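You operate a simulated robot arm through the tools that you are given. There is no shell and no other tool. Be economical: measure what you need, move in short steps, check, and stop when the job is done.

The job below is to be done with a simulated two-armed robot. You get a single attempt, and the scene is never put back.

Task
Stop the feed and swap the grey filter for the purple one.
Fine: feed off and yellow lever closed before the clear flap opens; stand the grey filter on the long shelf and close the flap. Set down upright: grey filter, purple filter.
Where things are to end (x, y in the base frame): grey filter within 0.06 m of [0.94, -0.76].

The check looks at the end state, three seconds after you hand in, the way a careful person would. Anything else that was tipped, shoved, dropped, spilled or broken makes it a failure.

Robot
Two 6-joint arms with two-finger grippers on one trunk, on a base that drives. Base frame: it is fixed to the floor where the robot stands at the start and does not move with it; the origin is under the middle of the robot, x ahead of it, y to its left, z up. Units: m, degrees, N and s.
The left shoulder is at the start at [0.07, 0.176, 1.24], the right one opposite. With the tool pointing down near the work surface each hand reaches from about 0.46 to 0.78 m from the robot's upright axis, wherever it stands, measured 20 degrees to its own side. Places, roughly: clear flap with the black knob [0.7, -0.1, 0.9]; feed selector [0.5, 0, 0.7]; front strip of the long shelf [1.1, -1.2, 0.8]; inside of the steel filter pot [0.7, -0.1, 0.8]; yellow lever by the pan [0.5, -0.2, 0.7]. Payload 2.45 kg a hand.
The tool frame of a hand sits at the grasp point between the pads (the TCP): z along the fingers, y along the line on which they close. The tips reach 0.026 m beyond it. The gripper opens to 0.096 m. The gripper's body begins 0.069 m behind the TCP.
Orientation is told as [roll, pitch, yaw] about the base's x, y, z axes, in that order, counted from this pose: with the fingers straight down and closing along the base's y, the tool's x points along the base's -x, its y along +y and its z along -z.

Tools
- The arms move only by the tool arm_command. It takes "left_deltas", "right_deltas" or both (then of equal length, played together; a hand with none holds still); each is a list of rows, each an object of numbers (a shift or turn left out is 0, a gripper value left out holds the last): "wx", "wy", "wz": the turn, a rotation vector about the tool's x, y, z in degrees; "x", "y", "z": the shift along the tool's x, y, z in m; "jaw": the finger opening in m, from 0 to 0.096. In form: [{"wx": .., "wy": .., "wz": .., "x": .., "y": .., "z": .., "jaw": ..}, ...]. A call has 1 to 10 rows; each row is the pose to reach, as a shift and turn from the pose commanded when the call began, along the tool's axes at that moment. Each row takes 0.2 s and may step no farther than 0.05 m and 8.6 degrees from the row before; otherwise, or with a gripper value out of range, the whole call is refused. Where a pose cannot be reached the arm comes as near as it can. A force on the tool above 90 N (or 10 N above the force at the start of the call, whichever is more), or a blocked arm, ends the call early, and 0.2 s more pass. The fingers move at their own pace and stop on an object; they squeeze with about 30 N. The grip force told is the motor's: it shows also when the fingers shut on nothing. Time passes only in rows, and 0.2 s behind the last, so rows that repeat a pose let the fingers close. It gives the time, the measured TCP pose, the force on the tool (base axes), the opening and the grip force at its end, in the units of the frame above (readings bear some noise), with the torque about the TCP (base axes, N m) and any sound that the robot's microphone picked up.
- Cameras (640 x 400 px; columns grow to the right, rows downward): "scene" is now at [0.1279, -0.0272, 1.5489]; the picture's right is [-0.34, -0.94, 0.00], its down [-0.64, 0.23, -0.74] and it looks along [0.69, -0.25, -0.68] (base axes); focal length 247 px, centre (320, 200). "left" rides on the left gripper at [0.082, -0.003, -0.098] in its tool frame; the picture's right is [0.04, 1.00, 0.00], its down [-0.73, 0.03, -0.68] and it looks along [-0.68, 0.03, 0.73] (tool axes); focal length 256 px, centre (320, 200). "right" rides on the right gripper at [0.082, 0.003, -0.098] in its tool frame; the picture's right is [-0.04, 1.00, 0.00], its down [-0.73, -0.03, -0.68] and it looks along [-0.68, -0.03, 0.73] (tool axes); focal length 256 px, centre (320, 200).
- snapshot(camera): a new picture of that camera. It takes no simulated time.
- move_column(by): slides the trunk up (or, below 0, down) by that many m; the arms and the scene camera ride with it, the base frame stays. It gives what a move gives, with no picture.
- steer(legs): drives the robot by 1 to 6 legs, each [ahead, left, turn to the left] in m, m and degrees, along the robot's own axes; the way and the turn of a leg run together, so that a leg with both is an arc; at most 1.5 m and 180 degrees a leg. The arms and the cameras ride along, it lands a little off, and it stops where it bumps. It gives what a move gives.
- head_to(pan, tilt): turns the head with the scene camera to pan (to the left, within 86 degrees either way) and tilt (down, from -29 to 69), counted from straight ahead of the robot. It gives what a move gives.
- point_at(camera, pixels): for up to 12 pixels [column, row] of the newest picture of that camera ("zoom" is the newest enlarged one), the place [x, y, z] in the base frame of the surface seen there, good to about 0.003 m. It takes no simulated time.
- zoom(camera, box): a new picture of the part [left, top, right, bottom] of that camera's present view, enlarged. It takes no simulated time.
- close_job(): hands the job in; it is judged then, once.

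Go step by step. Measure first, check grasps and placings, and put right what went wrong. The budget is 80 turns and 62 pictures, counting those below and the enlarged ones. Unless the task says otherwise, let go and move clear before handing in.

The tools are called after ">>>" by a JSON object that holds its "name" and its "arguments". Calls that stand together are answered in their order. arm_command: Moves the arms, as the interface text tells. Its arguments: {"type":"object","properties":{"left_deltas":{"type":"array","items":{"type":"object","properties":{"wx":{"type":"number"},"wy":{"type":"number"},"wz":{"type":"number"},"x":{"type":"number"},"y":{"type":"number"},"z":{"type":"number"},"jaw":{"type":"number"}}}},"right_deltas":{"type":"array","items":{"type":"object","properties":{"wx":{"type":"number"},"wy":{"type":"number"},"wz":{"type":"number"},"x":{"type":"number"},"y":{"type":"number"},"z":{"type":"number"},"jaw":{"type":"number"}}}}},"required":[]} The other tools are called the same way: move_column (by) slides the trunk up or down; steer (legs) drives the base; head_to (pan, tilt) turns the head that bears the scene camera; snapshot (camera) takes a picture; point_at (camera, pixels) gives the place of the surface under pixels of a picture; zoom (camera, box) takes an enlarged picture of a part of a camera's view; close_job () hands the job in.

At the start:

```text
t: 0.0
left_tcp_pos: [0.6379, 0.0942, 1.2734]
left_ee_rot: [0.1, -0.2, 0.2]
left_force: [0.3, 0.0, 1.0]
left_wrist_torque: [-0.07, -0.01, 0.02]
left_finger_gap: 0.0959
left_finger_force: 0.0
right_tcp_pos: [0.5377, -0.3391, 1.2354]
right_ee_rot: [0.1, 0.0, 0.0]
right_force: [0.1, 0.2, -0.8]
right_wrist_torque: [0.01, -0.01, 0.01]
right_finger_gap: 0.096
right_finger_force: 0.0
trunk travel left (down, up): [-0.725, 0.115]
robot x, y, heading: [-0.0037, 0.001, -0.3]
head pan, tilt: [-20.1, 42.5]
```

scene: 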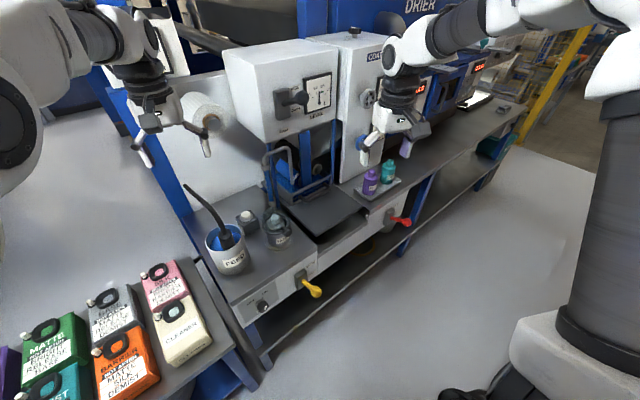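
right: 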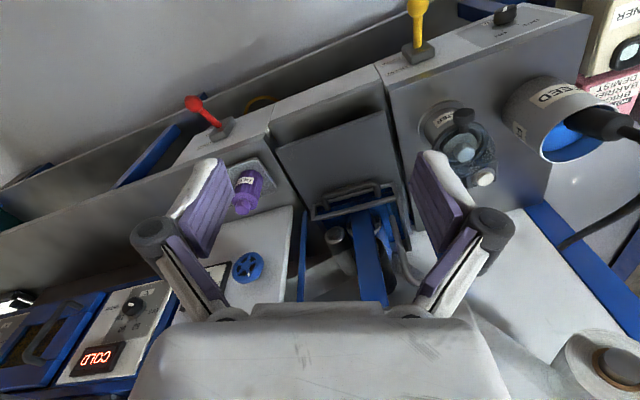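
left: 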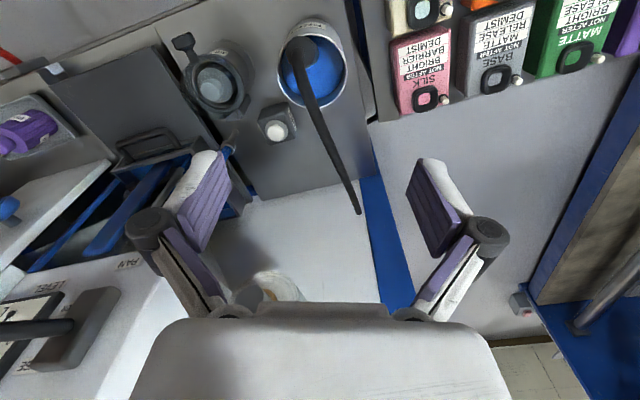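

The scene shows the filter pot near (277,228), yellow lever (312,288), selector (262,305), and purple and teal filters (370-388,180). I'll zoom in on these first.

>>> {"name": "zoom", "arguments": {"camera": "scene", "box": [190, 180, 350, 330]}}

>>> {"name": "zoom", "arguments": {"camera": "scene", "box": [330, 120, 550, 258]}}

>>> {"name": "point_at", "arguments": {"camera": "scene", "pixels": [[262, 305], [302, 275], [320, 294], [277, 228], [370, 180], [388, 172], [246, 220], [228, 245], [400, 220], [470, 140], [505, 160]]}}

>>> {"name": "zoom", "arguments": {"camera": "left", "box": [140, 10, 380, 160]}}

```text
2.67 times, centred on (270, 255) of scene
```

zoom: 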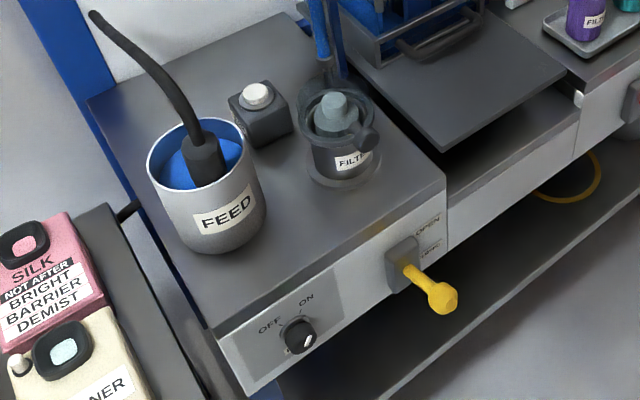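

```text
2.90 times, centred on (440, 189) of scene
```

zoom: 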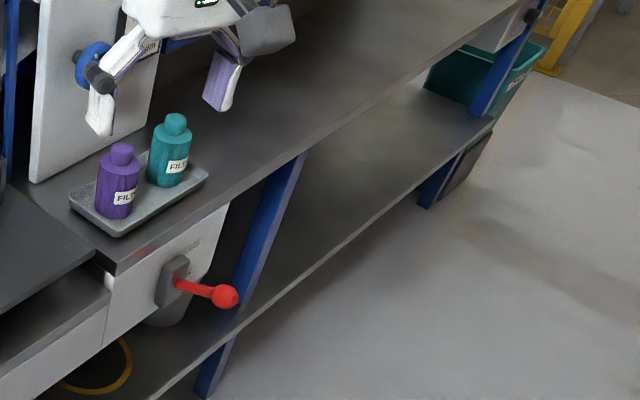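

```text
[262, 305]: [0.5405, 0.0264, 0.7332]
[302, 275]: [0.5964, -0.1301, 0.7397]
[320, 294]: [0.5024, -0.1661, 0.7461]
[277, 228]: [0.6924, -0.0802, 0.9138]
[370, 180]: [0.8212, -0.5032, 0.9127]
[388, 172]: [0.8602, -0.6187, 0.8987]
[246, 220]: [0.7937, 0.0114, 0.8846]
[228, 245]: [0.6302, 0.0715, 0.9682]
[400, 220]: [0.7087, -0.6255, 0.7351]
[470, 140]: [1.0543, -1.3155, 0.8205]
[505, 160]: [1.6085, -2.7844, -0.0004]
```

```text
2.67 times, centred on (260, 85) of left
```

zoom: 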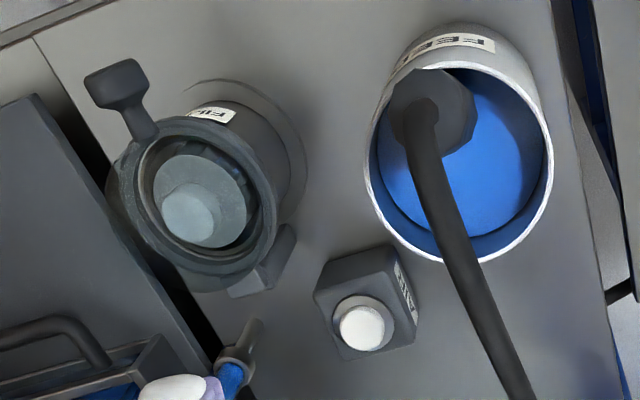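

The selector pointer and lever labels are hard to read at this size. I'll zoom tighter and measure points around the selector, lever, and knob.

>>> {"name": "zoom", "arguments": {"camera": "scene", "box": [240, 255, 330, 320]}}

>>> {"name": "point_at", "arguments": {"camera": "zoom", "pixels": [[150, 330], [180, 345], [200, 355], [130, 270], [60, 310], [405, 140], [430, 160], [480, 240], [515, 285], [470, 100], [480, 140], [330, 250]]}}

>>> {"name": "zoom", "arguments": {"camera": "scene", "box": [235, 190, 305, 255]}}

>>> {"name": "point_at", "arguments": {"camera": "zoom", "pixels": [[430, 270], [400, 240], [350, 130], [350, 200], [310, 160], [420, 160], [270, 200], [370, 330], [130, 200], [130, 140], [350, 280], [330, 70]]}}

```text
6.15 times, centred on (285, 288) of scene
```

zoom: 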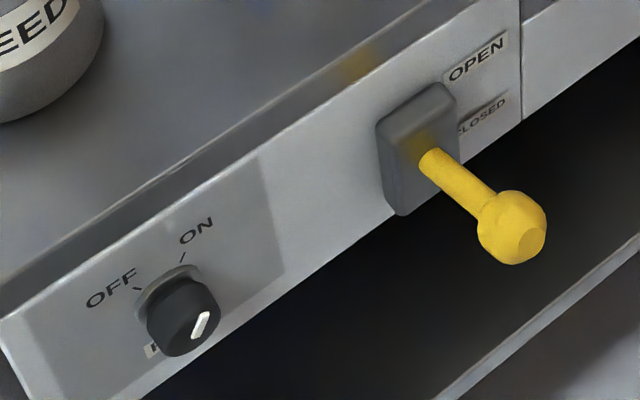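

```text
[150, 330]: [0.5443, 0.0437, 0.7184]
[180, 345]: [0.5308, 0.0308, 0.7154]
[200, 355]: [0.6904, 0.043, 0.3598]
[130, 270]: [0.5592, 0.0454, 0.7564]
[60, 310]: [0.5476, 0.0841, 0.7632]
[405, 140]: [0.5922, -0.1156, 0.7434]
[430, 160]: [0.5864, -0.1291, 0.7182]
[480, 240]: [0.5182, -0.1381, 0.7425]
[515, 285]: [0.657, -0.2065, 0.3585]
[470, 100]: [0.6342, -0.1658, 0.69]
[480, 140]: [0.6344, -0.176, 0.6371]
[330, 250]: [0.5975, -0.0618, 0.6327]
```

```text
6.15 times, centred on (270, 222) of scene
```

zoom: 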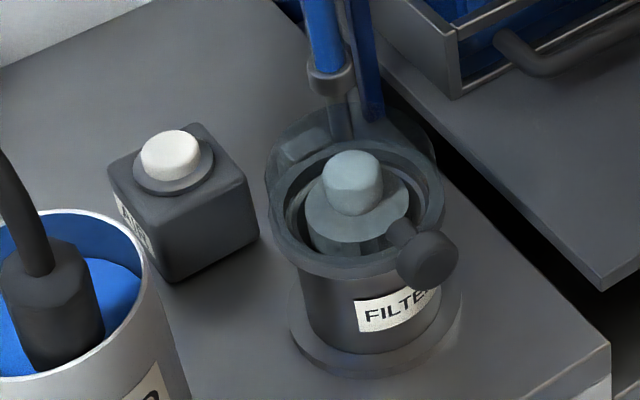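

```text
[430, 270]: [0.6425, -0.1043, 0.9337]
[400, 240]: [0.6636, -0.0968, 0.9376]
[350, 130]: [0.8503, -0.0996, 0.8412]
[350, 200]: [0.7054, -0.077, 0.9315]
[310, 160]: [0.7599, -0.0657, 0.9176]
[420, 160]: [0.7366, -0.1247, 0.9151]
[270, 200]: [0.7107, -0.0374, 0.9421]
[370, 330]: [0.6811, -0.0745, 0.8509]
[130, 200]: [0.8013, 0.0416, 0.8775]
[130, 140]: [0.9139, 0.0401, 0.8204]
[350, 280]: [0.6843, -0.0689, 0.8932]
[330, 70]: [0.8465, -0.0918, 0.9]
```

The lever points outward and slightly up, with OPEN above CLOSED, so closed is probably down. The bench front runs about 20° off my heading, so I'll back off a little, turn square to it, and point the head at the selector.

>>> {"name": "steer", "arguments": {"legs": [[-0.15, 0, 0], [0, 0, 20.3]]}}

>>> {"name": "head_to", "arguments": {"pan": -20, "tilt": 45}}

>>> {"name": "snapshot", "arguments": {"camera": "scene"}}

>>> {"name": "snapshot", "arguments": {"camera": "right"}}

```text
t: 2.5
left_tcp_pos: [0.4183, 0.3055, 1.2738]
left_ee_rot: [0.1, -0.2, 20.3]
left_force: [1.0, 1.3, -0.1]
left_wrist_torque: [0.03, -0.01, 0.0]
left_finger_gap: 0.0962
left_finger_force: 0.1
right_tcp_pos: [0.4726, -0.1346, 1.2352]
right_ee_rot: [0.1, 0.0, 20.0]
right_force: [0.1, 0.5, 0.1]
right_wrist_torque: [0.06, -0.02, -0.01]
right_finger_gap: 0.0959
right_finger_force: 0.1
trunk travel left (down, up): [-0.725, 0.115]
robot x, y, heading: [-0.1494, 0.0018, 20.1]
head pan, tilt: [-20.1, 42.5]
```

```text
t: 3.1
left_tcp_pos: [0.418, 0.3063, 1.2735]
left_ee_rot: [0.1, -0.1, 20.3]
left_force: [0.3, -0.6, -0.3]
left_wrist_torque: [0.0, 0.02, -0.07]
left_finger_gap: 0.096
left_finger_force: 0.0
right_tcp_pos: [0.4745, -0.1348, 1.2353]
right_ee_rot: [0.1, 0.0, 20.0]
right_force: [0.6, 0.0, 0.4]
right_wrist_torque: [0.02, -0.02, -0.04]
right_finger_gap: 0.096
right_finger_force: 0.1
trunk travel left (down, up): [-0.725, 0.115]
robot x, y, heading: [-0.1513, -0.0009, 20.3]
head pan, tilt: [-20.0, 45.0]
```

```text
53 pictures are left
```

scene: 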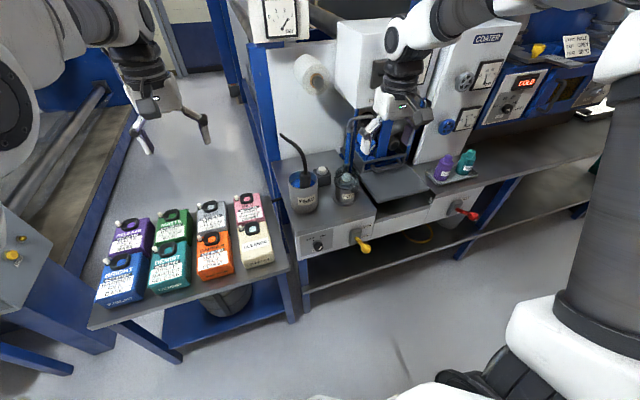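

```text
52 pictures are left
```

right: 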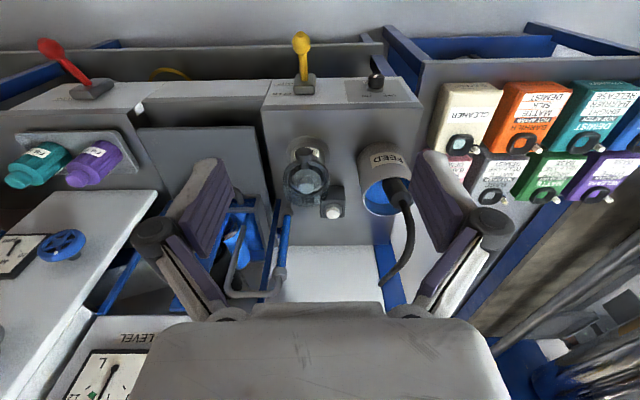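

The hand is now square to the bench. I'll lower the right hand in front of the selector to read it up close with the wrist camera.

>>> {"name": "arm_command", "arguments": {"right_deltas": [{"x": 0.01, "y": 0.015, "z": 0.04}, {"x": 0.02, "y": 0.03, "z": 0.08}, {"x": 0.03, "y": 0.045, "z": 0.12}, {"x": 0.04, "y": 0.06, "z": 0.16}, {"x": 0.05, "y": 0.075, "z": 0.2}, {"x": 0.06, "y": 0.09, "z": 0.24}, {"x": 0.07, "y": 0.105, "z": 0.28}, {"x": 0.08, "y": 0.12, "z": 0.32}]}}

>>> {"name": "snapshot", "arguments": {"camera": "right"}}

```text
t: 4.9
left_tcp_pos: [0.4184, 0.308, 1.2724]
left_ee_rot: [0.0, 0.1, 20.1]
left_force: [0.6, 0.0, -0.2]
left_wrist_torque: [0.02, 0.03, 0.0]
left_finger_gap: 0.096
left_finger_force: 0.1
right_tcp_pos: [0.3577, -0.0491, 0.9121]
right_ee_rot: [-0.1, 0.1, 20.1]
right_force: [0.3, -0.4, -0.1]
right_wrist_torque: [-0.02, 0.03, -0.02]
right_finger_gap: 0.0959
right_finger_force: 0.0
trunk travel left (down, up): [-0.725, 0.115]
robot x, y, heading: [-0.1513, -0.0034, 20.2]
head pan, tilt: [-20.0, 45.0]
```

```text
51 pictures are left
```

right: 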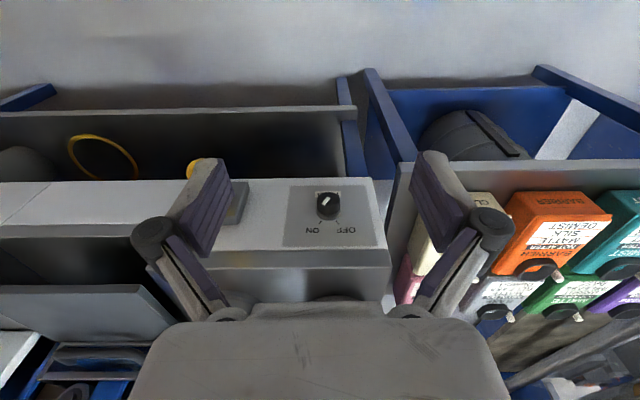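

The selector is at (328,205) in this upside-down view. I'll zoom in on it.

>>> {"name": "zoom", "arguments": {"camera": "right", "box": [280, 175, 376, 250]}}

>>> {"name": "point_at", "arguments": {"camera": "zoom", "pixels": [[320, 170], [300, 230], [355, 300], [290, 300], [280, 210], [365, 210], [320, 130], [420, 280], [200, 360]]}}

```text
5.33 times, centred on (328, 212) of right
```

zoom: 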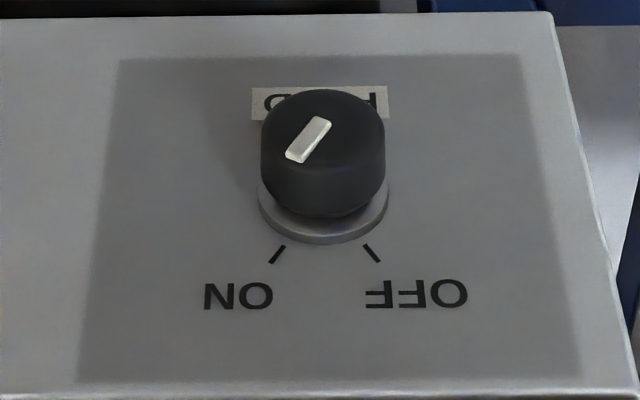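

```text
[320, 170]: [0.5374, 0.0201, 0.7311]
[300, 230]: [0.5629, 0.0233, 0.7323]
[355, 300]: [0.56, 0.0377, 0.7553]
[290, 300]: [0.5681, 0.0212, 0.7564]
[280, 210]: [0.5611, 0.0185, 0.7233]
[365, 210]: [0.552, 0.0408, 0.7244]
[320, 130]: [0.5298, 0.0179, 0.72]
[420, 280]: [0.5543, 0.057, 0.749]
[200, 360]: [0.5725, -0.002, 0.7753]
```

The selector points to ON, and OFF is about 70° counter-clockwise seen from the front. Knob centre is near (0.557, 0.030, 0.722), about 33 mm across. I'll pitch the right hand to horizontal so it can grip and twist along the knob axis.

>>> {"name": "arm_command", "arguments": {"right_deltas": [{"wy": -8.5, "x": -0.008}, {"wy": -17, "x": -0.016}, {"wy": -25.5, "x": -0.024}, {"wy": -34, "x": -0.032}, {"wy": -42.5, "x": -0.04}, {"wy": -51, "x": -0.048}, {"wy": -59.5, "x": -0.056}, {"wy": -68, "x": -0.064}, {"wy": -76.5, "x": -0.072}, {"wy": -85, "x": -0.08}]}}

>>> {"name": "move_column", "arguments": {"by": -0.15}}

>>> {"name": "snapshot", "arguments": {"camera": "scene"}}

```text
t: 7.1
left_tcp_pos: [0.4181, 0.3039, 1.2736]
left_ee_rot: [0.2, -0.1, 20.2]
left_force: [0.6, 0.6, -0.3]
left_wrist_torque: [0.03, 0.0, -0.03]
left_finger_gap: 0.0961
left_finger_force: 0.1
right_tcp_pos: [0.5133, -0.0813, 0.8726]
right_ee_rot: [70.3, -77.9, -46.7]
right_force: [-0.1, -0.1, -0.4]
right_wrist_torque: [0.01, -0.01, 0.04]
right_finger_gap: 0.0962
right_finger_force: 0.0
right hand out of reach, approached as far as the arm can: row 1, 2, 3, 4, 5, 6, 7, 8, 9, 10
trunk travel left (down, up): [-0.725, 0.115]
robot x, y, heading: [-0.1479, 0.0001, 20.0]
head pan, tilt: [-20.0, 45.0]
```

```text
t: 8.8
left_tcp_pos: [0.4175, 0.307, 1.1242]
left_ee_rot: [0.2, -0.2, 20.2]
left_force: [0.4, 0.1, 0.3]
left_wrist_torque: [0.01, -0.04, 0.0]
left_finger_gap: 0.0962
left_finger_force: 0.0
right_tcp_pos: [0.5123, -0.0813, 0.7252]
right_ee_rot: [69.9, -78.0, -46.3]
right_force: [-0.1, 0.4, -0.2]
right_wrist_torque: [-0.01, -0.01, 0.03]
right_finger_gap: 0.0959
right_finger_force: 0.2
trunk travel left (down, up): [-0.575, 0.265]
robot x, y, heading: [-0.1496, -0.0019, 20.1]
head pan, tilt: [-20.0, 45.0]
```

```text
49 pictures are left
```

scene: 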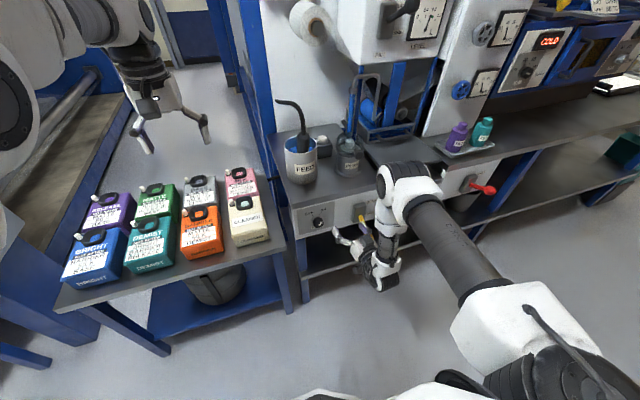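

The hand did come horizontal, near (0.512, -0.081, 0.725), but short of the commanded position. I'll test a small sideways shift and a retreat to see how it responds from here.

>>> {"name": "arm_command", "arguments": {"right_deltas": [{"z": 0.0, "y": 0.02, "jaw": 0.06}, {"z": 0.0, "y": 0.04, "jaw": 0.06}]}}

```text
t: 9.4
left_tcp_pos: [0.4176, 0.3066, 1.1239]
left_ee_rot: [0.1, -0.1, 20.2]
left_force: [0.2, -1.4, 0.7]
left_wrist_torque: [-0.03, 0.0, 0.02]
left_finger_gap: 0.0961
left_finger_force: 0.1
right_tcp_pos: [0.5013, -0.072, 0.7371]
right_ee_rot: [71.2, -77.2, -46.8]
right_force: [0.6, 1.2, 0.5]
right_wrist_torque: [-0.02, -0.04, -0.02]
right_finger_gap: 0.0604
right_finger_force: 0.1
right hand out of reach, approached as far as the arm can: row 1, 2
trunk travel left (down, up): [-0.575, 0.265]
robot x, y, heading: [-0.1488, 0.0009, 20.0]
head pan, tilt: [-20.0, 45.0]
```

It moves only slightly, so this pose seems too close to the body. I'll back the base 0.2 m and extend the arm forward into its comfortable range.

>>> {"name": "steer", "arguments": {"legs": [[-0.2, 0, 0]]}}

>>> {"name": "arm_command", "arguments": {"right_deltas": [{"z": 0.04}, {"z": 0.08, "y": -0.01}, {"z": 0.12, "y": -0.02}, {"z": 0.16, "y": -0.03}, {"z": 0.2, "y": -0.04}]}}

>>> {"name": "snapshot", "arguments": {"camera": "scene"}}

```text
t: 11.0
left_tcp_pos: [0.2309, 0.236, 1.1243]
left_ee_rot: [0.0, -0.1, 20.0]
left_force: [-0.3, -0.8, -0.6]
left_wrist_torque: [0.0, -0.01, 0.0]
left_finger_gap: 0.096
left_finger_force: 0.1
right_tcp_pos: [0.3142, -0.1414, 0.738]
right_ee_rot: [71.4, -77.2, -47.0]
right_force: [0.0, 0.6, -1.7]
right_wrist_torque: [0.02, 0.02, 0.02]
right_finger_gap: 0.0599
right_finger_force: 0.2
trunk travel left (down, up): [-0.575, 0.265]
robot x, y, heading: [-0.3399, -0.0691, 20.0]
head pan, tilt: [-20.0, 45.0]
```

```text
t: 12.2
left_tcp_pos: [0.2323, 0.2382, 1.1239]
left_ee_rot: [0.1, -0.1, 20.1]
left_force: [0.2, -0.8, -1.0]
left_wrist_torque: [0.01, 0.0, 0.04]
left_finger_gap: 0.0961
left_finger_force: 0.0
right_tcp_pos: [0.5115, -0.097, 0.7145]
right_ee_rot: [70.8, -77.0, -45.7]
right_force: [0.9, 0.4, 0.4]
right_wrist_torque: [0.0, 0.0, 0.04]
right_finger_gap: 0.0598
right_finger_force: 0.0
right hand out of reach, approached as far as the arm can: row 1, 2, 3, 4
trunk travel left (down, up): [-0.575, 0.265]
robot x, y, heading: [-0.3364, -0.066, 20.0]
head pan, tilt: [-20.0, 45.0]
```

```text
48 pictures are left
```

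scene: 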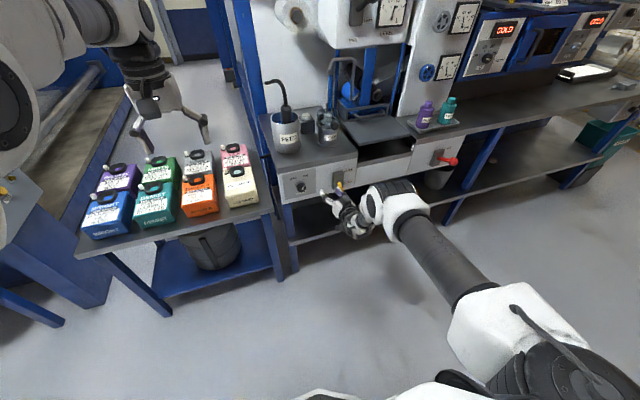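

The hand is now within reach at (0.5115, -0.097, 0.7145), which is about 0.10 m right of the knob. I'll slide the base left so the hand lines up, then look through its camera.

>>> {"name": "steer", "arguments": {"legs": [[-0.03, 0, 0], [0, 0.104, 0]]}}

>>> {"name": "snapshot", "arguments": {"camera": "right"}}

>>> {"name": "zoom", "arguments": {"camera": "scene", "box": [250, 120, 410, 220]}}

```text
t: 13.8
left_tcp_pos: [0.169, 0.3248, 1.1244]
left_ee_rot: [-0.1, -0.1, 19.8]
left_force: [-0.2, 0.2, 0.4]
left_wrist_torque: [-0.01, 0.01, 0.01]
left_finger_gap: 0.0962
left_finger_force: 0.0
right_tcp_pos: [0.4461, -0.0115, 0.715]
right_ee_rot: [70.9, -77.2, -46.1]
right_force: [-0.9, 0.5, 0.2]
right_wrist_torque: [-0.01, 0.03, -0.03]
right_finger_gap: 0.06
right_finger_force: 0.2
trunk travel left (down, up): [-0.575, 0.265]
robot x, y, heading: [-0.3996, 0.0203, 19.7]
head pan, tilt: [-20.0, 45.0]
```

```text
47 pictures are left
```

right: 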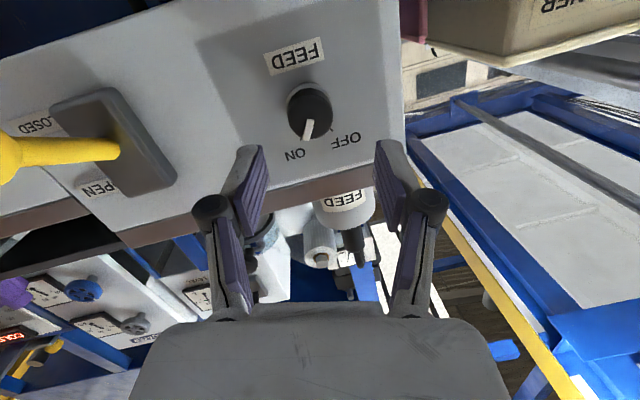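

```text
4.00 times, centred on (330, 170) of scene
```

zoom: 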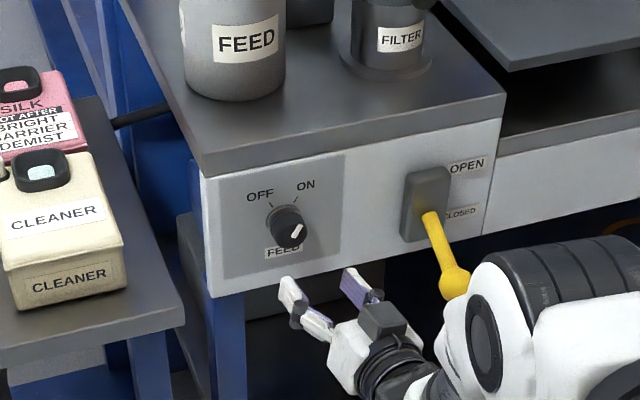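

The fingers are lined up below the knob, which shows at (310,110), and are tilted slightly. I'll measure the knob in this view before closing in.

>>> {"name": "point_at", "arguments": {"camera": "right", "pixels": [[308, 118], [298, 118], [320, 118], [308, 132], [308, 104], [310, 86], [291, 108], [329, 108], [302, 153], [150, 150], [100, 150], [350, 90]]}}

```text
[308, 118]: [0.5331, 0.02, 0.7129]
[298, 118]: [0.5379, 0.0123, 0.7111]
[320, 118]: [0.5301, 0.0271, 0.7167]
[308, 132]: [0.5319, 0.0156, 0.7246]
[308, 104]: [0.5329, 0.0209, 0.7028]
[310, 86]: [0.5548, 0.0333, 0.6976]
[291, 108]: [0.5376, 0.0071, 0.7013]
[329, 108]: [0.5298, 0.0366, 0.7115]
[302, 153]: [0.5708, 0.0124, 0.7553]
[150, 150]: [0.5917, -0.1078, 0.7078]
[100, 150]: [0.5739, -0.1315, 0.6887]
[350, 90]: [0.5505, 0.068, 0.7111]
```

Knob face centre is about (0.532, 0.019, 0.713), and its axis matches the hand's height and side position. I'll square the hand, advance about 0.09 m around the knob, and close.

>>> {"name": "arm_command", "arguments": {"right_deltas": [{"wx": 4.2, "wy": -5.1}, {"wx": 4.2, "wy": -5.1, "x": -0.003, "y": -0.002, "z": 0.03}, {"wx": 4.2, "wy": -5.1, "x": -0.005, "y": -0.005, "z": 0.06}, {"wx": 4.2, "wy": -5.1, "x": -0.008, "y": -0.007, "z": 0.09}]}}

>>> {"name": "snapshot", "arguments": {"camera": "right"}}

```text
t: 14.8
left_tcp_pos: [0.1675, 0.325, 1.1236]
left_ee_rot: [-0.1, -0.1, 19.9]
left_force: [-0.1, 0.1, 0.7]
left_wrist_torque: [0.0, -0.02, 0.0]
left_finger_gap: 0.096
left_finger_force: 0.1
right_tcp_pos: [0.5162, 0.0166, 0.7341]
right_ee_rot: [85.8, -78.2, -63.1]
right_force: [-0.2, 0.5, 0.6]
right_wrist_torque: [0.0, 0.07, -0.02]
right_finger_gap: 0.0599
right_finger_force: 0.2
right hand out of reach, approached as far as the arm can: row 1, 2, 3, 4
trunk travel left (down, up): [-0.575, 0.265]
robot x, y, heading: [-0.3942, 0.0213, 20.0]
head pan, tilt: [-20.0, 45.0]
```

```text
45 pictures are left
```

right: 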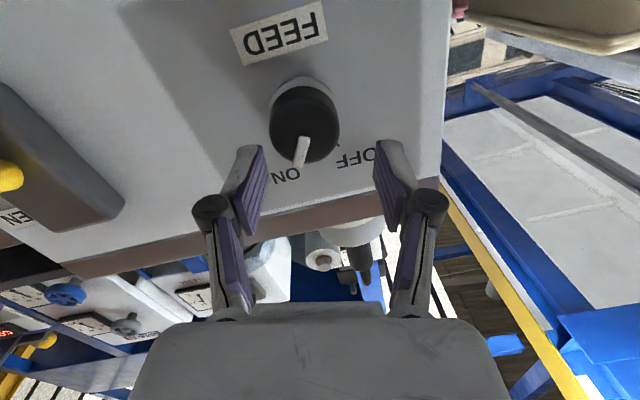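

The hand couldn't fully square up: it sits 2 cm high at z 0.734, probably at a wrist limit, and the shoulder is too high. I'll check bottle clearance for the left hand before lowering the trunk.

>>> {"name": "point_at", "arguments": {"camera": "scene", "pixels": [[240, 170], [197, 182], [200, 208], [150, 222], [100, 228], [75, 250], [170, 240], [270, 205], [300, 205], [210, 240], [350, 215]]}}

>>> {"name": "steer", "arguments": {"legs": [[-0.1, 0, 0]]}}

```text
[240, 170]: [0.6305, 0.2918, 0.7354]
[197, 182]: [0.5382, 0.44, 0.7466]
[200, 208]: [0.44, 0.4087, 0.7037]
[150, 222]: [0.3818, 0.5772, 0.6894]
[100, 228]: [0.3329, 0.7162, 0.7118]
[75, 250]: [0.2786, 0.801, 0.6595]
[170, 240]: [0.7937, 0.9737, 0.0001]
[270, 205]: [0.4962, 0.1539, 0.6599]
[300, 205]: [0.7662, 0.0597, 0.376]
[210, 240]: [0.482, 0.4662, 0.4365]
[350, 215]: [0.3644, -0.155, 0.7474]
```

```text
t: 16.0
left_tcp_pos: [0.0754, 0.2882, 1.1241]
left_ee_rot: [0.1, 0.0, 19.6]
left_force: [-1.2, 0.2, 0.2]
left_wrist_torque: [0.03, -0.01, 0.04]
left_finger_gap: 0.0961
left_finger_force: 0.1
right_tcp_pos: [0.4231, -0.021, 0.7317]
right_ee_rot: [85.9, -78.0, -63.3]
right_force: [0.6, -0.3, 0.7]
right_wrist_torque: [0.01, -0.03, 0.01]
right_finger_gap: 0.0599
right_finger_force: 0.1
trunk travel left (down, up): [-0.575, 0.265]
robot x, y, heading: [-0.4933, -0.0137, 19.7]
head pan, tilt: [-20.0, 45.0]
```

The bottle tops are around z 0.75, so the left hand will clear them. I'll lower the trunk 0.25 m and raise the right hand by the same amount.

>>> {"name": "move_column", "arguments": {"by": -0.25}}

>>> {"name": "arm_command", "arguments": {"right_deltas": [{"x": -0.04}, {"x": -0.08}, {"x": -0.12}, {"x": -0.16}, {"x": -0.2}, {"x": -0.23}]}}

>>> {"name": "snapshot", "arguments": {"camera": "scene"}}

```text
t: 18.6
left_tcp_pos: [0.0761, 0.2882, 0.8737]
left_ee_rot: [0.1, -0.2, 19.6]
left_force: [0.7, -1.2, -0.8]
left_wrist_torque: [-0.01, 0.0, 0.0]
left_finger_gap: 0.0958
left_finger_force: 0.1
right_tcp_pos: [0.4234, -0.0198, 0.4826]
right_ee_rot: [85.8, -78.0, -63.2]
right_force: [0.2, -0.3, -0.2]
right_wrist_torque: [-0.01, 0.0, 0.0]
right_finger_gap: 0.0597
right_finger_force: 0.0
trunk travel left (down, up): [-0.325, 0.515]
robot x, y, heading: [-0.4906, -0.0162, 19.3]
head pan, tilt: [-20.0, 45.0]
```

```text
t: 19.9
left_tcp_pos: [0.0766, 0.2876, 0.8736]
left_ee_rot: [0.0, 0.0, 19.8]
left_force: [1.1, 0.1, 0.2]
left_wrist_torque: [0.0, -0.03, 0.0]
left_finger_gap: 0.0961
left_finger_force: 0.1
right_tcp_pos: [0.513, -0.058, 0.6873]
right_ee_rot: [85.6, -78.0, -63.0]
right_force: [0.1, -0.3, 0.0]
right_wrist_torque: [-0.02, 0.01, 0.02]
right_finger_gap: 0.06
right_finger_force: 0.0
right hand out of reach, approached as far as the arm can: row 1, 2, 3, 4, 5, 6
trunk travel left (down, up): [-0.325, 0.515]
robot x, y, heading: [-0.4888, -0.0151, 19.4]
head pan, tilt: [-20.0, 45.0]
```

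```text
44 pictures are left
```

scene: 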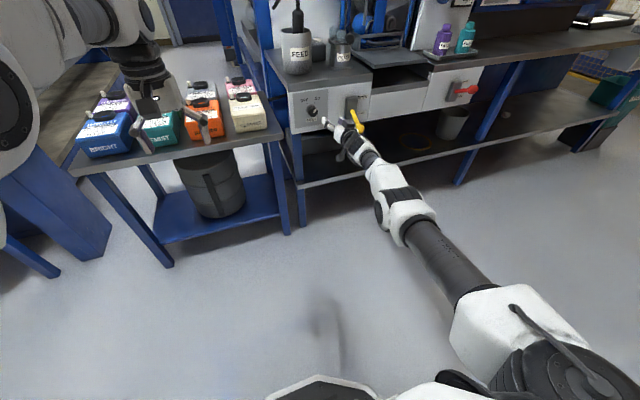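

The hand is level and facing the panel at (0.513, -0.058, 0.687), so the orientation is usable even though the arm is near a limit. I'll do the remaining positioning with the base and column.

>>> {"name": "steer", "arguments": {"legs": [[-0.02, 0, 0.6], [0, 0.068, 0]]}}

>>> {"name": "move_column", "arguments": {"by": 0.027}}

>>> {"name": "snapshot", "arguments": {"camera": "right"}}

```text
t: 21.4
left_tcp_pos: [0.0313, 0.3545, 0.8724]
left_ee_rot: [0.0, -0.2, 20.3]
left_force: [-0.2, 0.9, 0.3]
left_wrist_torque: [-0.03, -0.02, 0.01]
left_finger_gap: 0.0958
left_finger_force: 0.0
right_tcp_pos: [0.4706, 0.0143, 0.6865]
right_ee_rot: [85.7, -78.0, -62.5]
right_force: [0.4, -0.5, -0.6]
right_wrist_torque: [0.0, 0.04, -0.04]
right_finger_gap: 0.0599
right_finger_force: 0.0
trunk travel left (down, up): [-0.325, 0.515]
robot x, y, heading: [-0.5392, 0.0453, 20.4]
head pan, tilt: [-20.0, 45.0]
```

```text
t: 22.1
left_tcp_pos: [0.0322, 0.3523, 0.9002]
left_ee_rot: [0.1, -0.2, 20.3]
left_force: [0.3, -0.3, 0.4]
left_wrist_torque: [0.02, 0.0, -0.01]
left_finger_gap: 0.096
left_finger_force: 0.1
right_tcp_pos: [0.4716, 0.0135, 0.7135]
right_ee_rot: [85.6, -77.9, -62.4]
right_force: [-0.1, 0.1, -0.3]
right_wrist_torque: [0.01, -0.03, 0.01]
right_finger_gap: 0.0602
right_finger_force: 0.1
trunk travel left (down, up): [-0.352, 0.488]
robot x, y, heading: [-0.5377, 0.046, 20.1]
head pan, tilt: [-20.0, 45.0]
```

```text
43 pictures are left
```

right: 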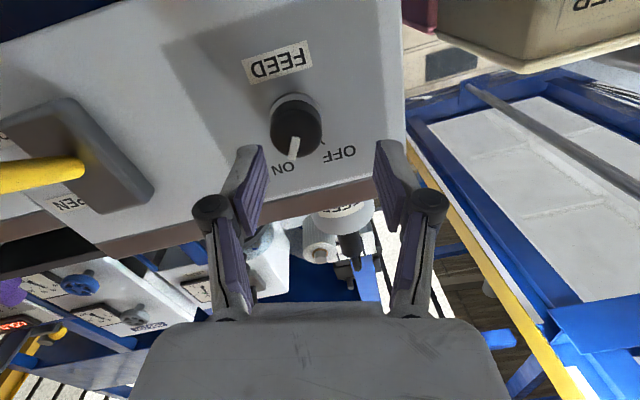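

Height is right at 0.7135, and the hand is 1.3 cm too far left and 6 cm short. I'll nudge right and then drive forward onto the knob.

>>> {"name": "steer", "arguments": {"legs": [[0, -0.0135, 0], [0.058, 0, 0]]}}

>>> {"name": "snapshot", "arguments": {"camera": "right"}}

>>> {"name": "zoom", "arguments": {"camera": "scene", "box": [270, 60, 398, 140]}}

```text
t: 23.4
left_tcp_pos: [0.0906, 0.36, 0.8997]
left_ee_rot: [0.0, 0.0, 20.2]
left_force: [0.3, 0.5, 0.2]
left_wrist_torque: [0.02, 0.05, 0.02]
left_finger_gap: 0.0959
left_finger_force: 0.0
right_tcp_pos: [0.5293, 0.0191, 0.7133]
right_ee_rot: [85.3, -78.0, -62.0]
right_force: [0.5, 0.1, -0.3]
right_wrist_torque: [0.0, -0.02, 0.01]
right_finger_gap: 0.06
right_finger_force: 0.1
trunk travel left (down, up): [-0.352, 0.488]
robot x, y, heading: [-0.4791, 0.0507, 19.8]
head pan, tilt: [-20.0, 45.0]
```

```text
42 pictures are left
```

right: 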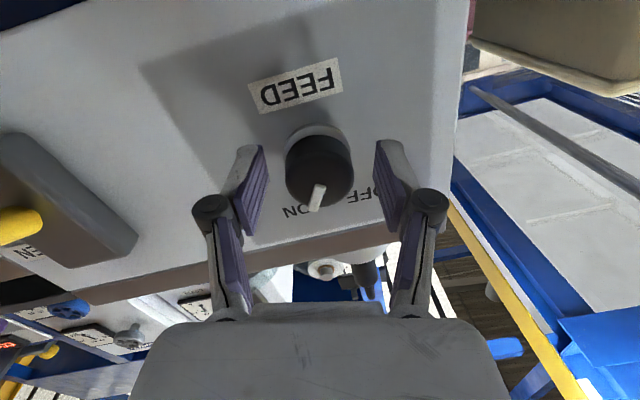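

```text
5.00 times, centred on (334, 100) of scene
```

zoom: 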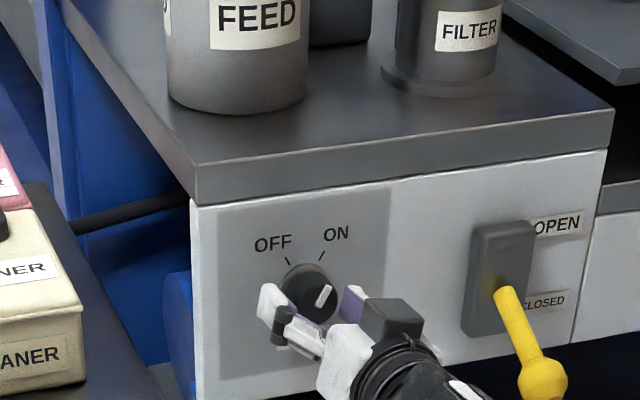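

The fingers straddle the knob, with the TCP at (0.529, 0.019, 0.713). Closing now.

>>> {"name": "arm_command", "arguments": {"right_deltas": [{"jaw": 0.02}, {"jaw": 0.02}, {"jaw": 0.02}]}}

```text
t: 24.2
left_tcp_pos: [0.0895, 0.3593, 0.9002]
left_ee_rot: [0.0, -0.1, 20.2]
left_force: [0.4, 0.3, -0.6]
left_wrist_torque: [-0.01, 0.02, 0.0]
left_finger_gap: 0.0958
left_finger_force: 0.1
right_tcp_pos: [0.5291, 0.0174, 0.7133]
right_ee_rot: [85.4, -77.9, -62.3]
right_force: [-2.7, -4.0, -2.3]
right_wrist_torque: [-0.08, 0.33, -1.07]
right_finger_gap: 0.0378
right_finger_force: 45.6
trunk travel left (down, up): [-0.352, 0.488]
robot x, y, heading: [-0.4791, 0.0532, 20.3]
head pan, tilt: [-20.0, 45.0]
```

The knob is gripped with a gap of 0.038. I'll twist counter-clockwise (negative wz) in steps.

>>> {"name": "arm_command", "arguments": {"right_deltas": [{"wz": -8}, {"wz": -16}, {"wz": -24}, {"wz": -32}, {"wz": -40}]}}

>>> {"name": "zoom", "arguments": {"camera": "scene", "box": [270, 60, 398, 140]}}

```text
t: 25.4
left_tcp_pos: [0.0889, 0.3579, 0.9]
left_ee_rot: [0.1, -0.1, 20.2]
left_force: [0.0, -0.2, -0.6]
left_wrist_torque: [0.01, 0.01, -0.02]
left_finger_gap: 0.0959
left_finger_force: 0.0
right_tcp_pos: [0.53, 0.0174, 0.7138]
right_ee_rot: [-87.9, -61.9, 111.5]
right_force: [0.1, -12.1, -2.2]
right_wrist_torque: [-0.25, 0.77, -1.47]
right_finger_gap: 0.0378
right_finger_force: 45.3
trunk travel left (down, up): [-0.352, 0.488]
robot x, y, heading: [-0.4754, 0.0524, 20.4]
head pan, tilt: [-20.0, 45.0]
```

```text
5.00 times, centred on (334, 100) of scene
```

zoom: 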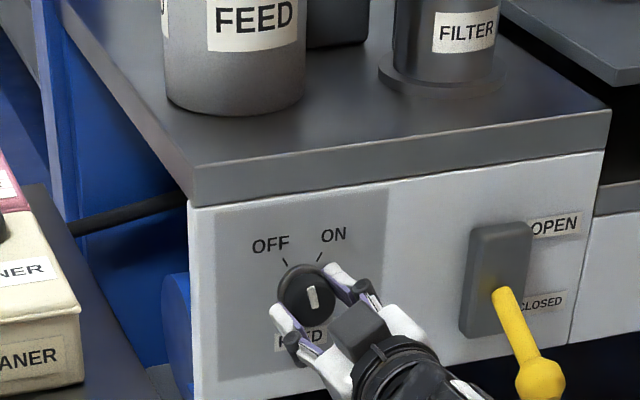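

The pointer has turned about 40° and is now near upright. I'll continue toward OFF.

>>> {"name": "arm_command", "arguments": {"right_deltas": [{"wz": -8}, {"wz": -16}, {"wz": -24}, {"wz": -30}]}}

>>> {"name": "zoom", "arguments": {"camera": "scene", "box": [290, 80, 354, 120]}}

```text
t: 26.4
left_tcp_pos: [0.0911, 0.3649, 0.8963]
left_ee_rot: [0.0, 0.2, 20.5]
left_force: [-0.7, -0.5, 0.1]
left_wrist_torque: [0.02, -0.05, 0.01]
left_finger_gap: 0.0961
left_finger_force: 0.0
right_tcp_pos: [0.5355, 0.0208, 0.7272]
right_ee_rot: [-85.2, -32.4, 112.5]
right_force: [-25.3, 31.0, -38.3]
right_wrist_torque: [0.21, 0.71, -0.43]
right_finger_gap: 0.0571
right_finger_force: 28.4
right hand out of reach, approached as far as the arm can: row 3, 4
trunk travel left (down, up): [-0.352, 0.488]
robot x, y, heading: [-0.4806, 0.0546, 20.5]
head pan, tilt: [-20.0, 45.0]
```

```text
10.00 times, centred on (322, 100) of scene
```

zoom: 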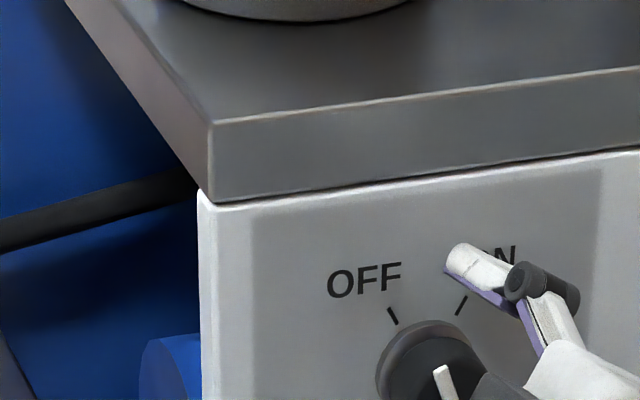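

The arm hit its limit, shifted up and strained against the knob (about 50 N), and the jaws were pried to 0.057. I'll open, back away, and check the pointer.

>>> {"name": "arm_command", "arguments": {"right_deltas": [{"jaw": 0.08}, {"jaw": 0.08}]}}

>>> {"name": "steer", "arguments": {"legs": [[-0.08, 0, 0]]}}

>>> {"name": "zoom", "arguments": {"camera": "scene", "box": [270, 50, 398, 130]}}

```text
t: 27.0
left_tcp_pos: [0.0918, 0.3611, 0.8979]
left_ee_rot: [0.0, 0.1, 20.3]
left_force: [0.0, 0.3, 0.3]
left_wrist_torque: [0.01, -0.03, 0.01]
left_finger_gap: 0.096
left_finger_force: 0.1
right_tcp_pos: [0.5371, 0.0078, 0.7364]
right_ee_rot: [-86.1, -32.6, 112.1]
right_force: [4.5, 15.5, -14.1]
right_wrist_torque: [0.21, -0.32, -0.18]
right_finger_gap: 0.0873
right_finger_force: 5.5
trunk travel left (down, up): [-0.352, 0.488]
robot x, y, heading: [-0.4795, 0.0504, 20.2]
head pan, tilt: [-20.0, 45.0]
```

```text
t: 28.1
left_tcp_pos: [0.0102, 0.3318, 0.9002]
left_ee_rot: [0.1, -0.1, 20.4]
left_force: [-0.2, -0.7, 0.0]
left_wrist_torque: [-0.01, -0.03, -0.04]
left_finger_gap: 0.0962
left_finger_force: 0.1
right_tcp_pos: [0.4584, -0.0185, 0.7399]
right_ee_rot: [-86.3, -32.7, 112.4]
right_force: [1.2, -0.5, -0.1]
right_wrist_torque: [-0.01, 0.04, 0.01]
right_finger_gap: 0.0799
right_finger_force: 0.0
trunk travel left (down, up): [-0.352, 0.488]
robot x, y, heading: [-0.5534, 0.0212, 20.2]
head pan, tilt: [-20.0, 45.0]
```

```text
5.00 times, centred on (334, 90) of scene
```

zoom: 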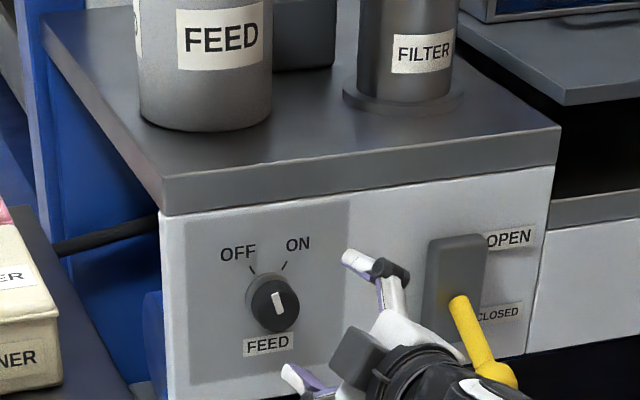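

The pointer is past upright toward OFF, with roughly 15° left. I'll roll the hand back about 56° and regrip for a second small twist.

>>> {"name": "arm_command", "arguments": {"right_deltas": [{"wz": 8, "jaw": 0.06}, {"wz": 16}, {"wz": 24}, {"wz": 32}, {"wz": 40}, {"wz": 48}, {"wz": 56}]}}

```text
t: 29.7
left_tcp_pos: [0.0115, 0.3318, 0.9007]
left_ee_rot: [0.1, -0.1, 20.2]
left_force: [-0.6, -0.1, -0.1]
left_wrist_torque: [0.02, 0.0, -0.02]
left_finger_gap: 0.0958
left_finger_force: 0.1
right_tcp_pos: [0.459, -0.018, 0.7403]
right_ee_rot: [-20.4, -86.6, 44.9]
right_force: [0.1, -0.8, 0.1]
right_wrist_torque: [0.0, -0.01, 0.02]
right_finger_gap: 0.0601
right_finger_force: 0.0
trunk travel left (down, up): [-0.352, 0.488]
robot x, y, heading: [-0.5586, 0.0212, 20.2]
head pan, tilt: [-20.0, 45.0]
```

The hand rolled back cleanly. I'll lower 2.7 cm, shift left 1.2 cm, and drive onto the knob again.

>>> {"name": "move_column", "arguments": {"by": -0.027}}

>>> {"name": "steer", "arguments": {"legs": [[0, 0.012, 0], [0.08, 0, 0]]}}

>>> {"name": "snapshot", "arguments": {"camera": "right"}}

```text
t: 30.4
left_tcp_pos: [0.0122, 0.3322, 0.8746]
left_ee_rot: [0.0, -0.2, 20.4]
left_force: [-0.3, -0.8, -0.4]
left_wrist_torque: [-0.02, 0.01, -0.02]
left_finger_gap: 0.0961
left_finger_force: 0.0
right_tcp_pos: [0.4586, -0.0176, 0.713]
right_ee_rot: [-22.6, -86.6, 47.2]
right_force: [-0.4, 0.3, 0.4]
right_wrist_torque: [-0.01, -0.01, -0.03]
right_finger_gap: 0.06
right_finger_force: 0.0
trunk travel left (down, up): [-0.325, 0.515]
robot x, y, heading: [-0.5511, 0.0205, 20.3]
head pan, tilt: [-20.0, 45.0]
```

```text
t: 31.8
left_tcp_pos: [0.0811, 0.3715, 0.8727]
left_ee_rot: [0.1, 0.0, 20.4]
left_force: [0.4, 0.9, -0.5]
left_wrist_torque: [-0.03, 0.06, 0.0]
left_finger_gap: 0.096
left_finger_force: 0.0
right_tcp_pos: [0.5287, 0.0219, 0.7118]
right_ee_rot: [-21.9, -86.6, 46.6]
right_force: [0.3, 0.9, -0.8]
right_wrist_torque: [0.01, -0.07, -0.05]
right_finger_gap: 0.0603
right_finger_force: 0.1
trunk travel left (down, up): [-0.325, 0.515]
robot x, y, heading: [-0.4898, 0.0629, 20.1]
head pan, tilt: [-20.0, 45.0]
```

```text
37 pictures are left
```

right: 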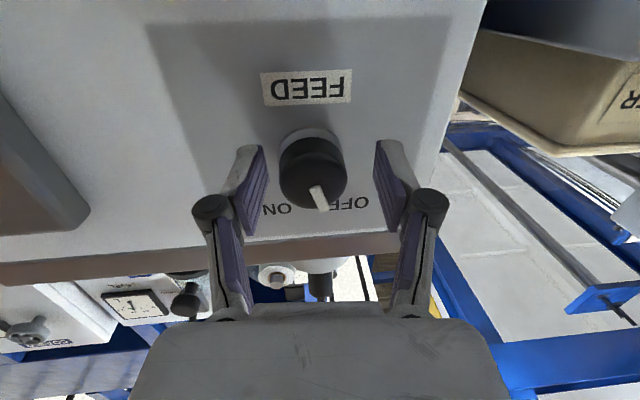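

The pointer shows at (318,198), leaning partly toward OFF. I'll grip and twist another 18°.

>>> {"name": "arm_command", "arguments": {"right_deltas": [{"jaw": 0.02}, {"jaw": 0.02}, {"jaw": 0.02}, {"wz": -6}, {"wz": -12}, {"wz": -18}]}}

>>> {"name": "snapshot", "arguments": {"camera": "right"}}

```text
t: 33.2
left_tcp_pos: [0.0808, 0.368, 0.8728]
left_ee_rot: [0.1, 0.0, 20.4]
left_force: [-0.3, -0.2, 0.8]
left_wrist_torque: [0.03, -0.02, -0.03]
left_finger_gap: 0.0961
left_finger_force: 0.1
right_tcp_pos: [0.5276, 0.0156, 0.7109]
right_ee_rot: [-80.5, -70.7, 105.1]
right_force: [10.6, -27.4, 0.7]
right_wrist_torque: [0.98, 0.7, -1.32]
right_finger_gap: 0.0384
right_finger_force: 45.6
trunk travel left (down, up): [-0.325, 0.515]
robot x, y, heading: [-0.4828, 0.0621, 20.4]
head pan, tilt: [-20.0, 45.0]
```

```text
36 pictures are left
```

right: 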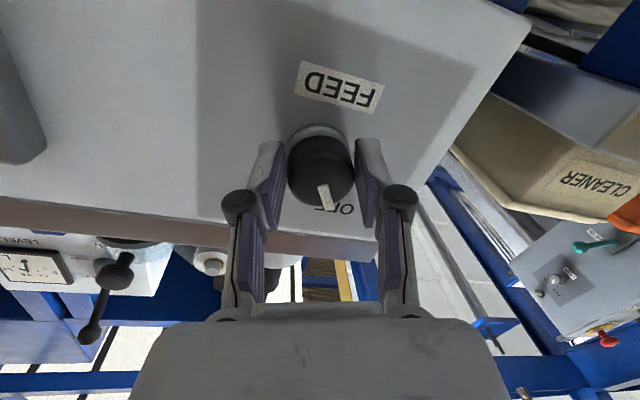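

The knob turned with the hand. I'll release, back off, and inspect the pointer against the OFF tick.

>>> {"name": "arm_command", "arguments": {"right_deltas": [{"jaw": 0.08}, {"jaw": 0.08}]}}

>>> {"name": "steer", "arguments": {"legs": [[-0.08, 0, 0]]}}

>>> {"name": "zoom", "arguments": {"camera": "scene", "box": [290, 80, 354, 120]}}

>>> {"name": "zoom", "arguments": {"camera": "right", "box": [240, 40, 400, 240]}}

```text
t: 33.8
left_tcp_pos: [0.0802, 0.372, 0.8731]
left_ee_rot: [0.0, -0.1, 20.4]
left_force: [0.3, 0.7, 0.3]
left_wrist_torque: [0.01, 0.01, -0.01]
left_finger_gap: 0.0958
left_finger_force: 0.0
right_tcp_pos: [0.5273, 0.0238, 0.7123]
right_ee_rot: [-80.6, -70.3, 105.8]
right_force: [-0.7, -0.8, 0.2]
right_wrist_torque: [-0.03, 0.05, 0.01]
right_finger_gap: 0.08
right_finger_force: 0.0
trunk travel left (down, up): [-0.325, 0.515]
robot x, y, heading: [-0.4854, 0.0654, 20.4]
head pan, tilt: [-20.0, 45.0]
```

```text
t: 34.8
left_tcp_pos: [0.0034, 0.3443, 0.8749]
left_ee_rot: [-0.1, -0.2, 20.6]
left_force: [0.6, -0.2, 0.7]
left_wrist_torque: [-0.01, -0.05, 0.01]
left_finger_gap: 0.096
left_finger_force: 0.1
right_tcp_pos: [0.4526, -0.003, 0.7146]
right_ee_rot: [-80.8, -70.4, 105.9]
right_force: [-0.4, 0.9, 1.2]
right_wrist_torque: [-0.02, 0.04, 0.01]
right_finger_gap: 0.08
right_finger_force: 0.0
trunk travel left (down, up): [-0.325, 0.515]
robot x, y, heading: [-0.564, 0.0344, 20.6]
head pan, tilt: [-20.0, 45.0]
```

```text
10.00 times, centred on (322, 100) of scene
```

zoom: 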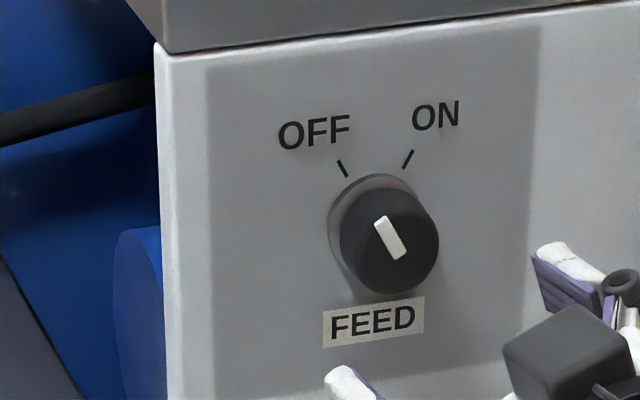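

```text
2.00 times, centred on (320, 140) of right
```

zoom: 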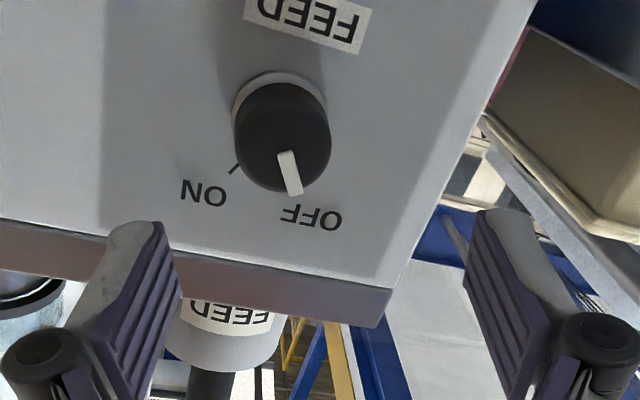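

The pointer now lines up with the OFF tick (lean about 31° against 32°). Next I'll raise the trunk and bring the hand back to fingers-down for the lever.

>>> {"name": "move_column", "arguments": {"by": 0.36}}

>>> {"name": "arm_command", "arguments": {"right_deltas": [{"wz": 8}, {"wz": 16}, {"wz": 19.5}]}}

>>> {"name": "arm_command", "arguments": {"right_deltas": [{"wy": 8.5}, {"wy": 17}, {"wy": 25.5}, {"wy": 34}, {"wy": 42.5}, {"wy": 51}, {"wy": 59.5}, {"wy": 68}, {"wy": 76.5}, {"wy": 85}]}}

```text
t: 38.3
left_tcp_pos: [0.0044, 0.3453, 1.2333]
left_ee_rot: [0.1, -0.1, 20.7]
left_force: [0.7, -0.6, 0.4]
left_wrist_torque: [0.02, -0.02, 0.01]
left_finger_gap: 0.0961
left_finger_force: 0.0
right_tcp_pos: [0.452, -0.0016, 1.0723]
right_ee_rot: [-80.6, -70.4, 105.8]
right_force: [-0.1, -0.6, 0.2]
right_wrist_torque: [-0.02, 0.02, -0.01]
right_finger_gap: 0.08
right_finger_force: 0.0
trunk travel left (down, up): [-0.685, 0.155]
robot x, y, heading: [-0.5574, 0.0348, 20.7]
head pan, tilt: [-20.0, 45.0]
```

```text
t: 39.1
left_tcp_pos: [0.0053, 0.3446, 1.2343]
left_ee_rot: [0.0, -0.1, 20.5]
left_force: [-0.4, 0.2, -0.4]
left_wrist_torque: [0.0, 0.04, -0.02]
left_finger_gap: 0.096
left_finger_force: 0.0
right_tcp_pos: [0.4539, -0.002, 1.0749]
right_ee_rot: [5.2, -86.9, 19.5]
right_force: [0.3, -0.1, -0.1]
right_wrist_torque: [-0.02, -0.04, 0.01]
right_finger_gap: 0.0799
right_finger_force: 0.1
trunk travel left (down, up): [-0.685, 0.155]
robot x, y, heading: [-0.5556, 0.0346, 20.5]
head pan, tilt: [-20.0, 45.0]
```

```text
t: 41.3
left_tcp_pos: [0.0059, 0.3441, 1.2341]
left_ee_rot: [0.2, -0.1, 20.5]
left_force: [0.2, 0.8, -0.4]
left_wrist_torque: [0.0, 0.02, -0.01]
left_finger_gap: 0.096
left_finger_force: 0.2
right_tcp_pos: [0.2797, -0.0182, 1.0728]
right_ee_rot: [0.2, -5.6, 24.6]
right_force: [-0.5, 0.0, 0.3]
right_wrist_torque: [-0.01, -0.01, 0.01]
right_finger_gap: 0.0798
right_finger_force: 0.0
right hand out of reach, approached as far as the arm can: row 2, 3, 4, 5, 6, 7, 8, 9, 10
trunk travel left (down, up): [-0.685, 0.155]
robot x, y, heading: [-0.5634, 0.0373, 20.4]
head pan, tilt: [-20.0, 45.0]
```

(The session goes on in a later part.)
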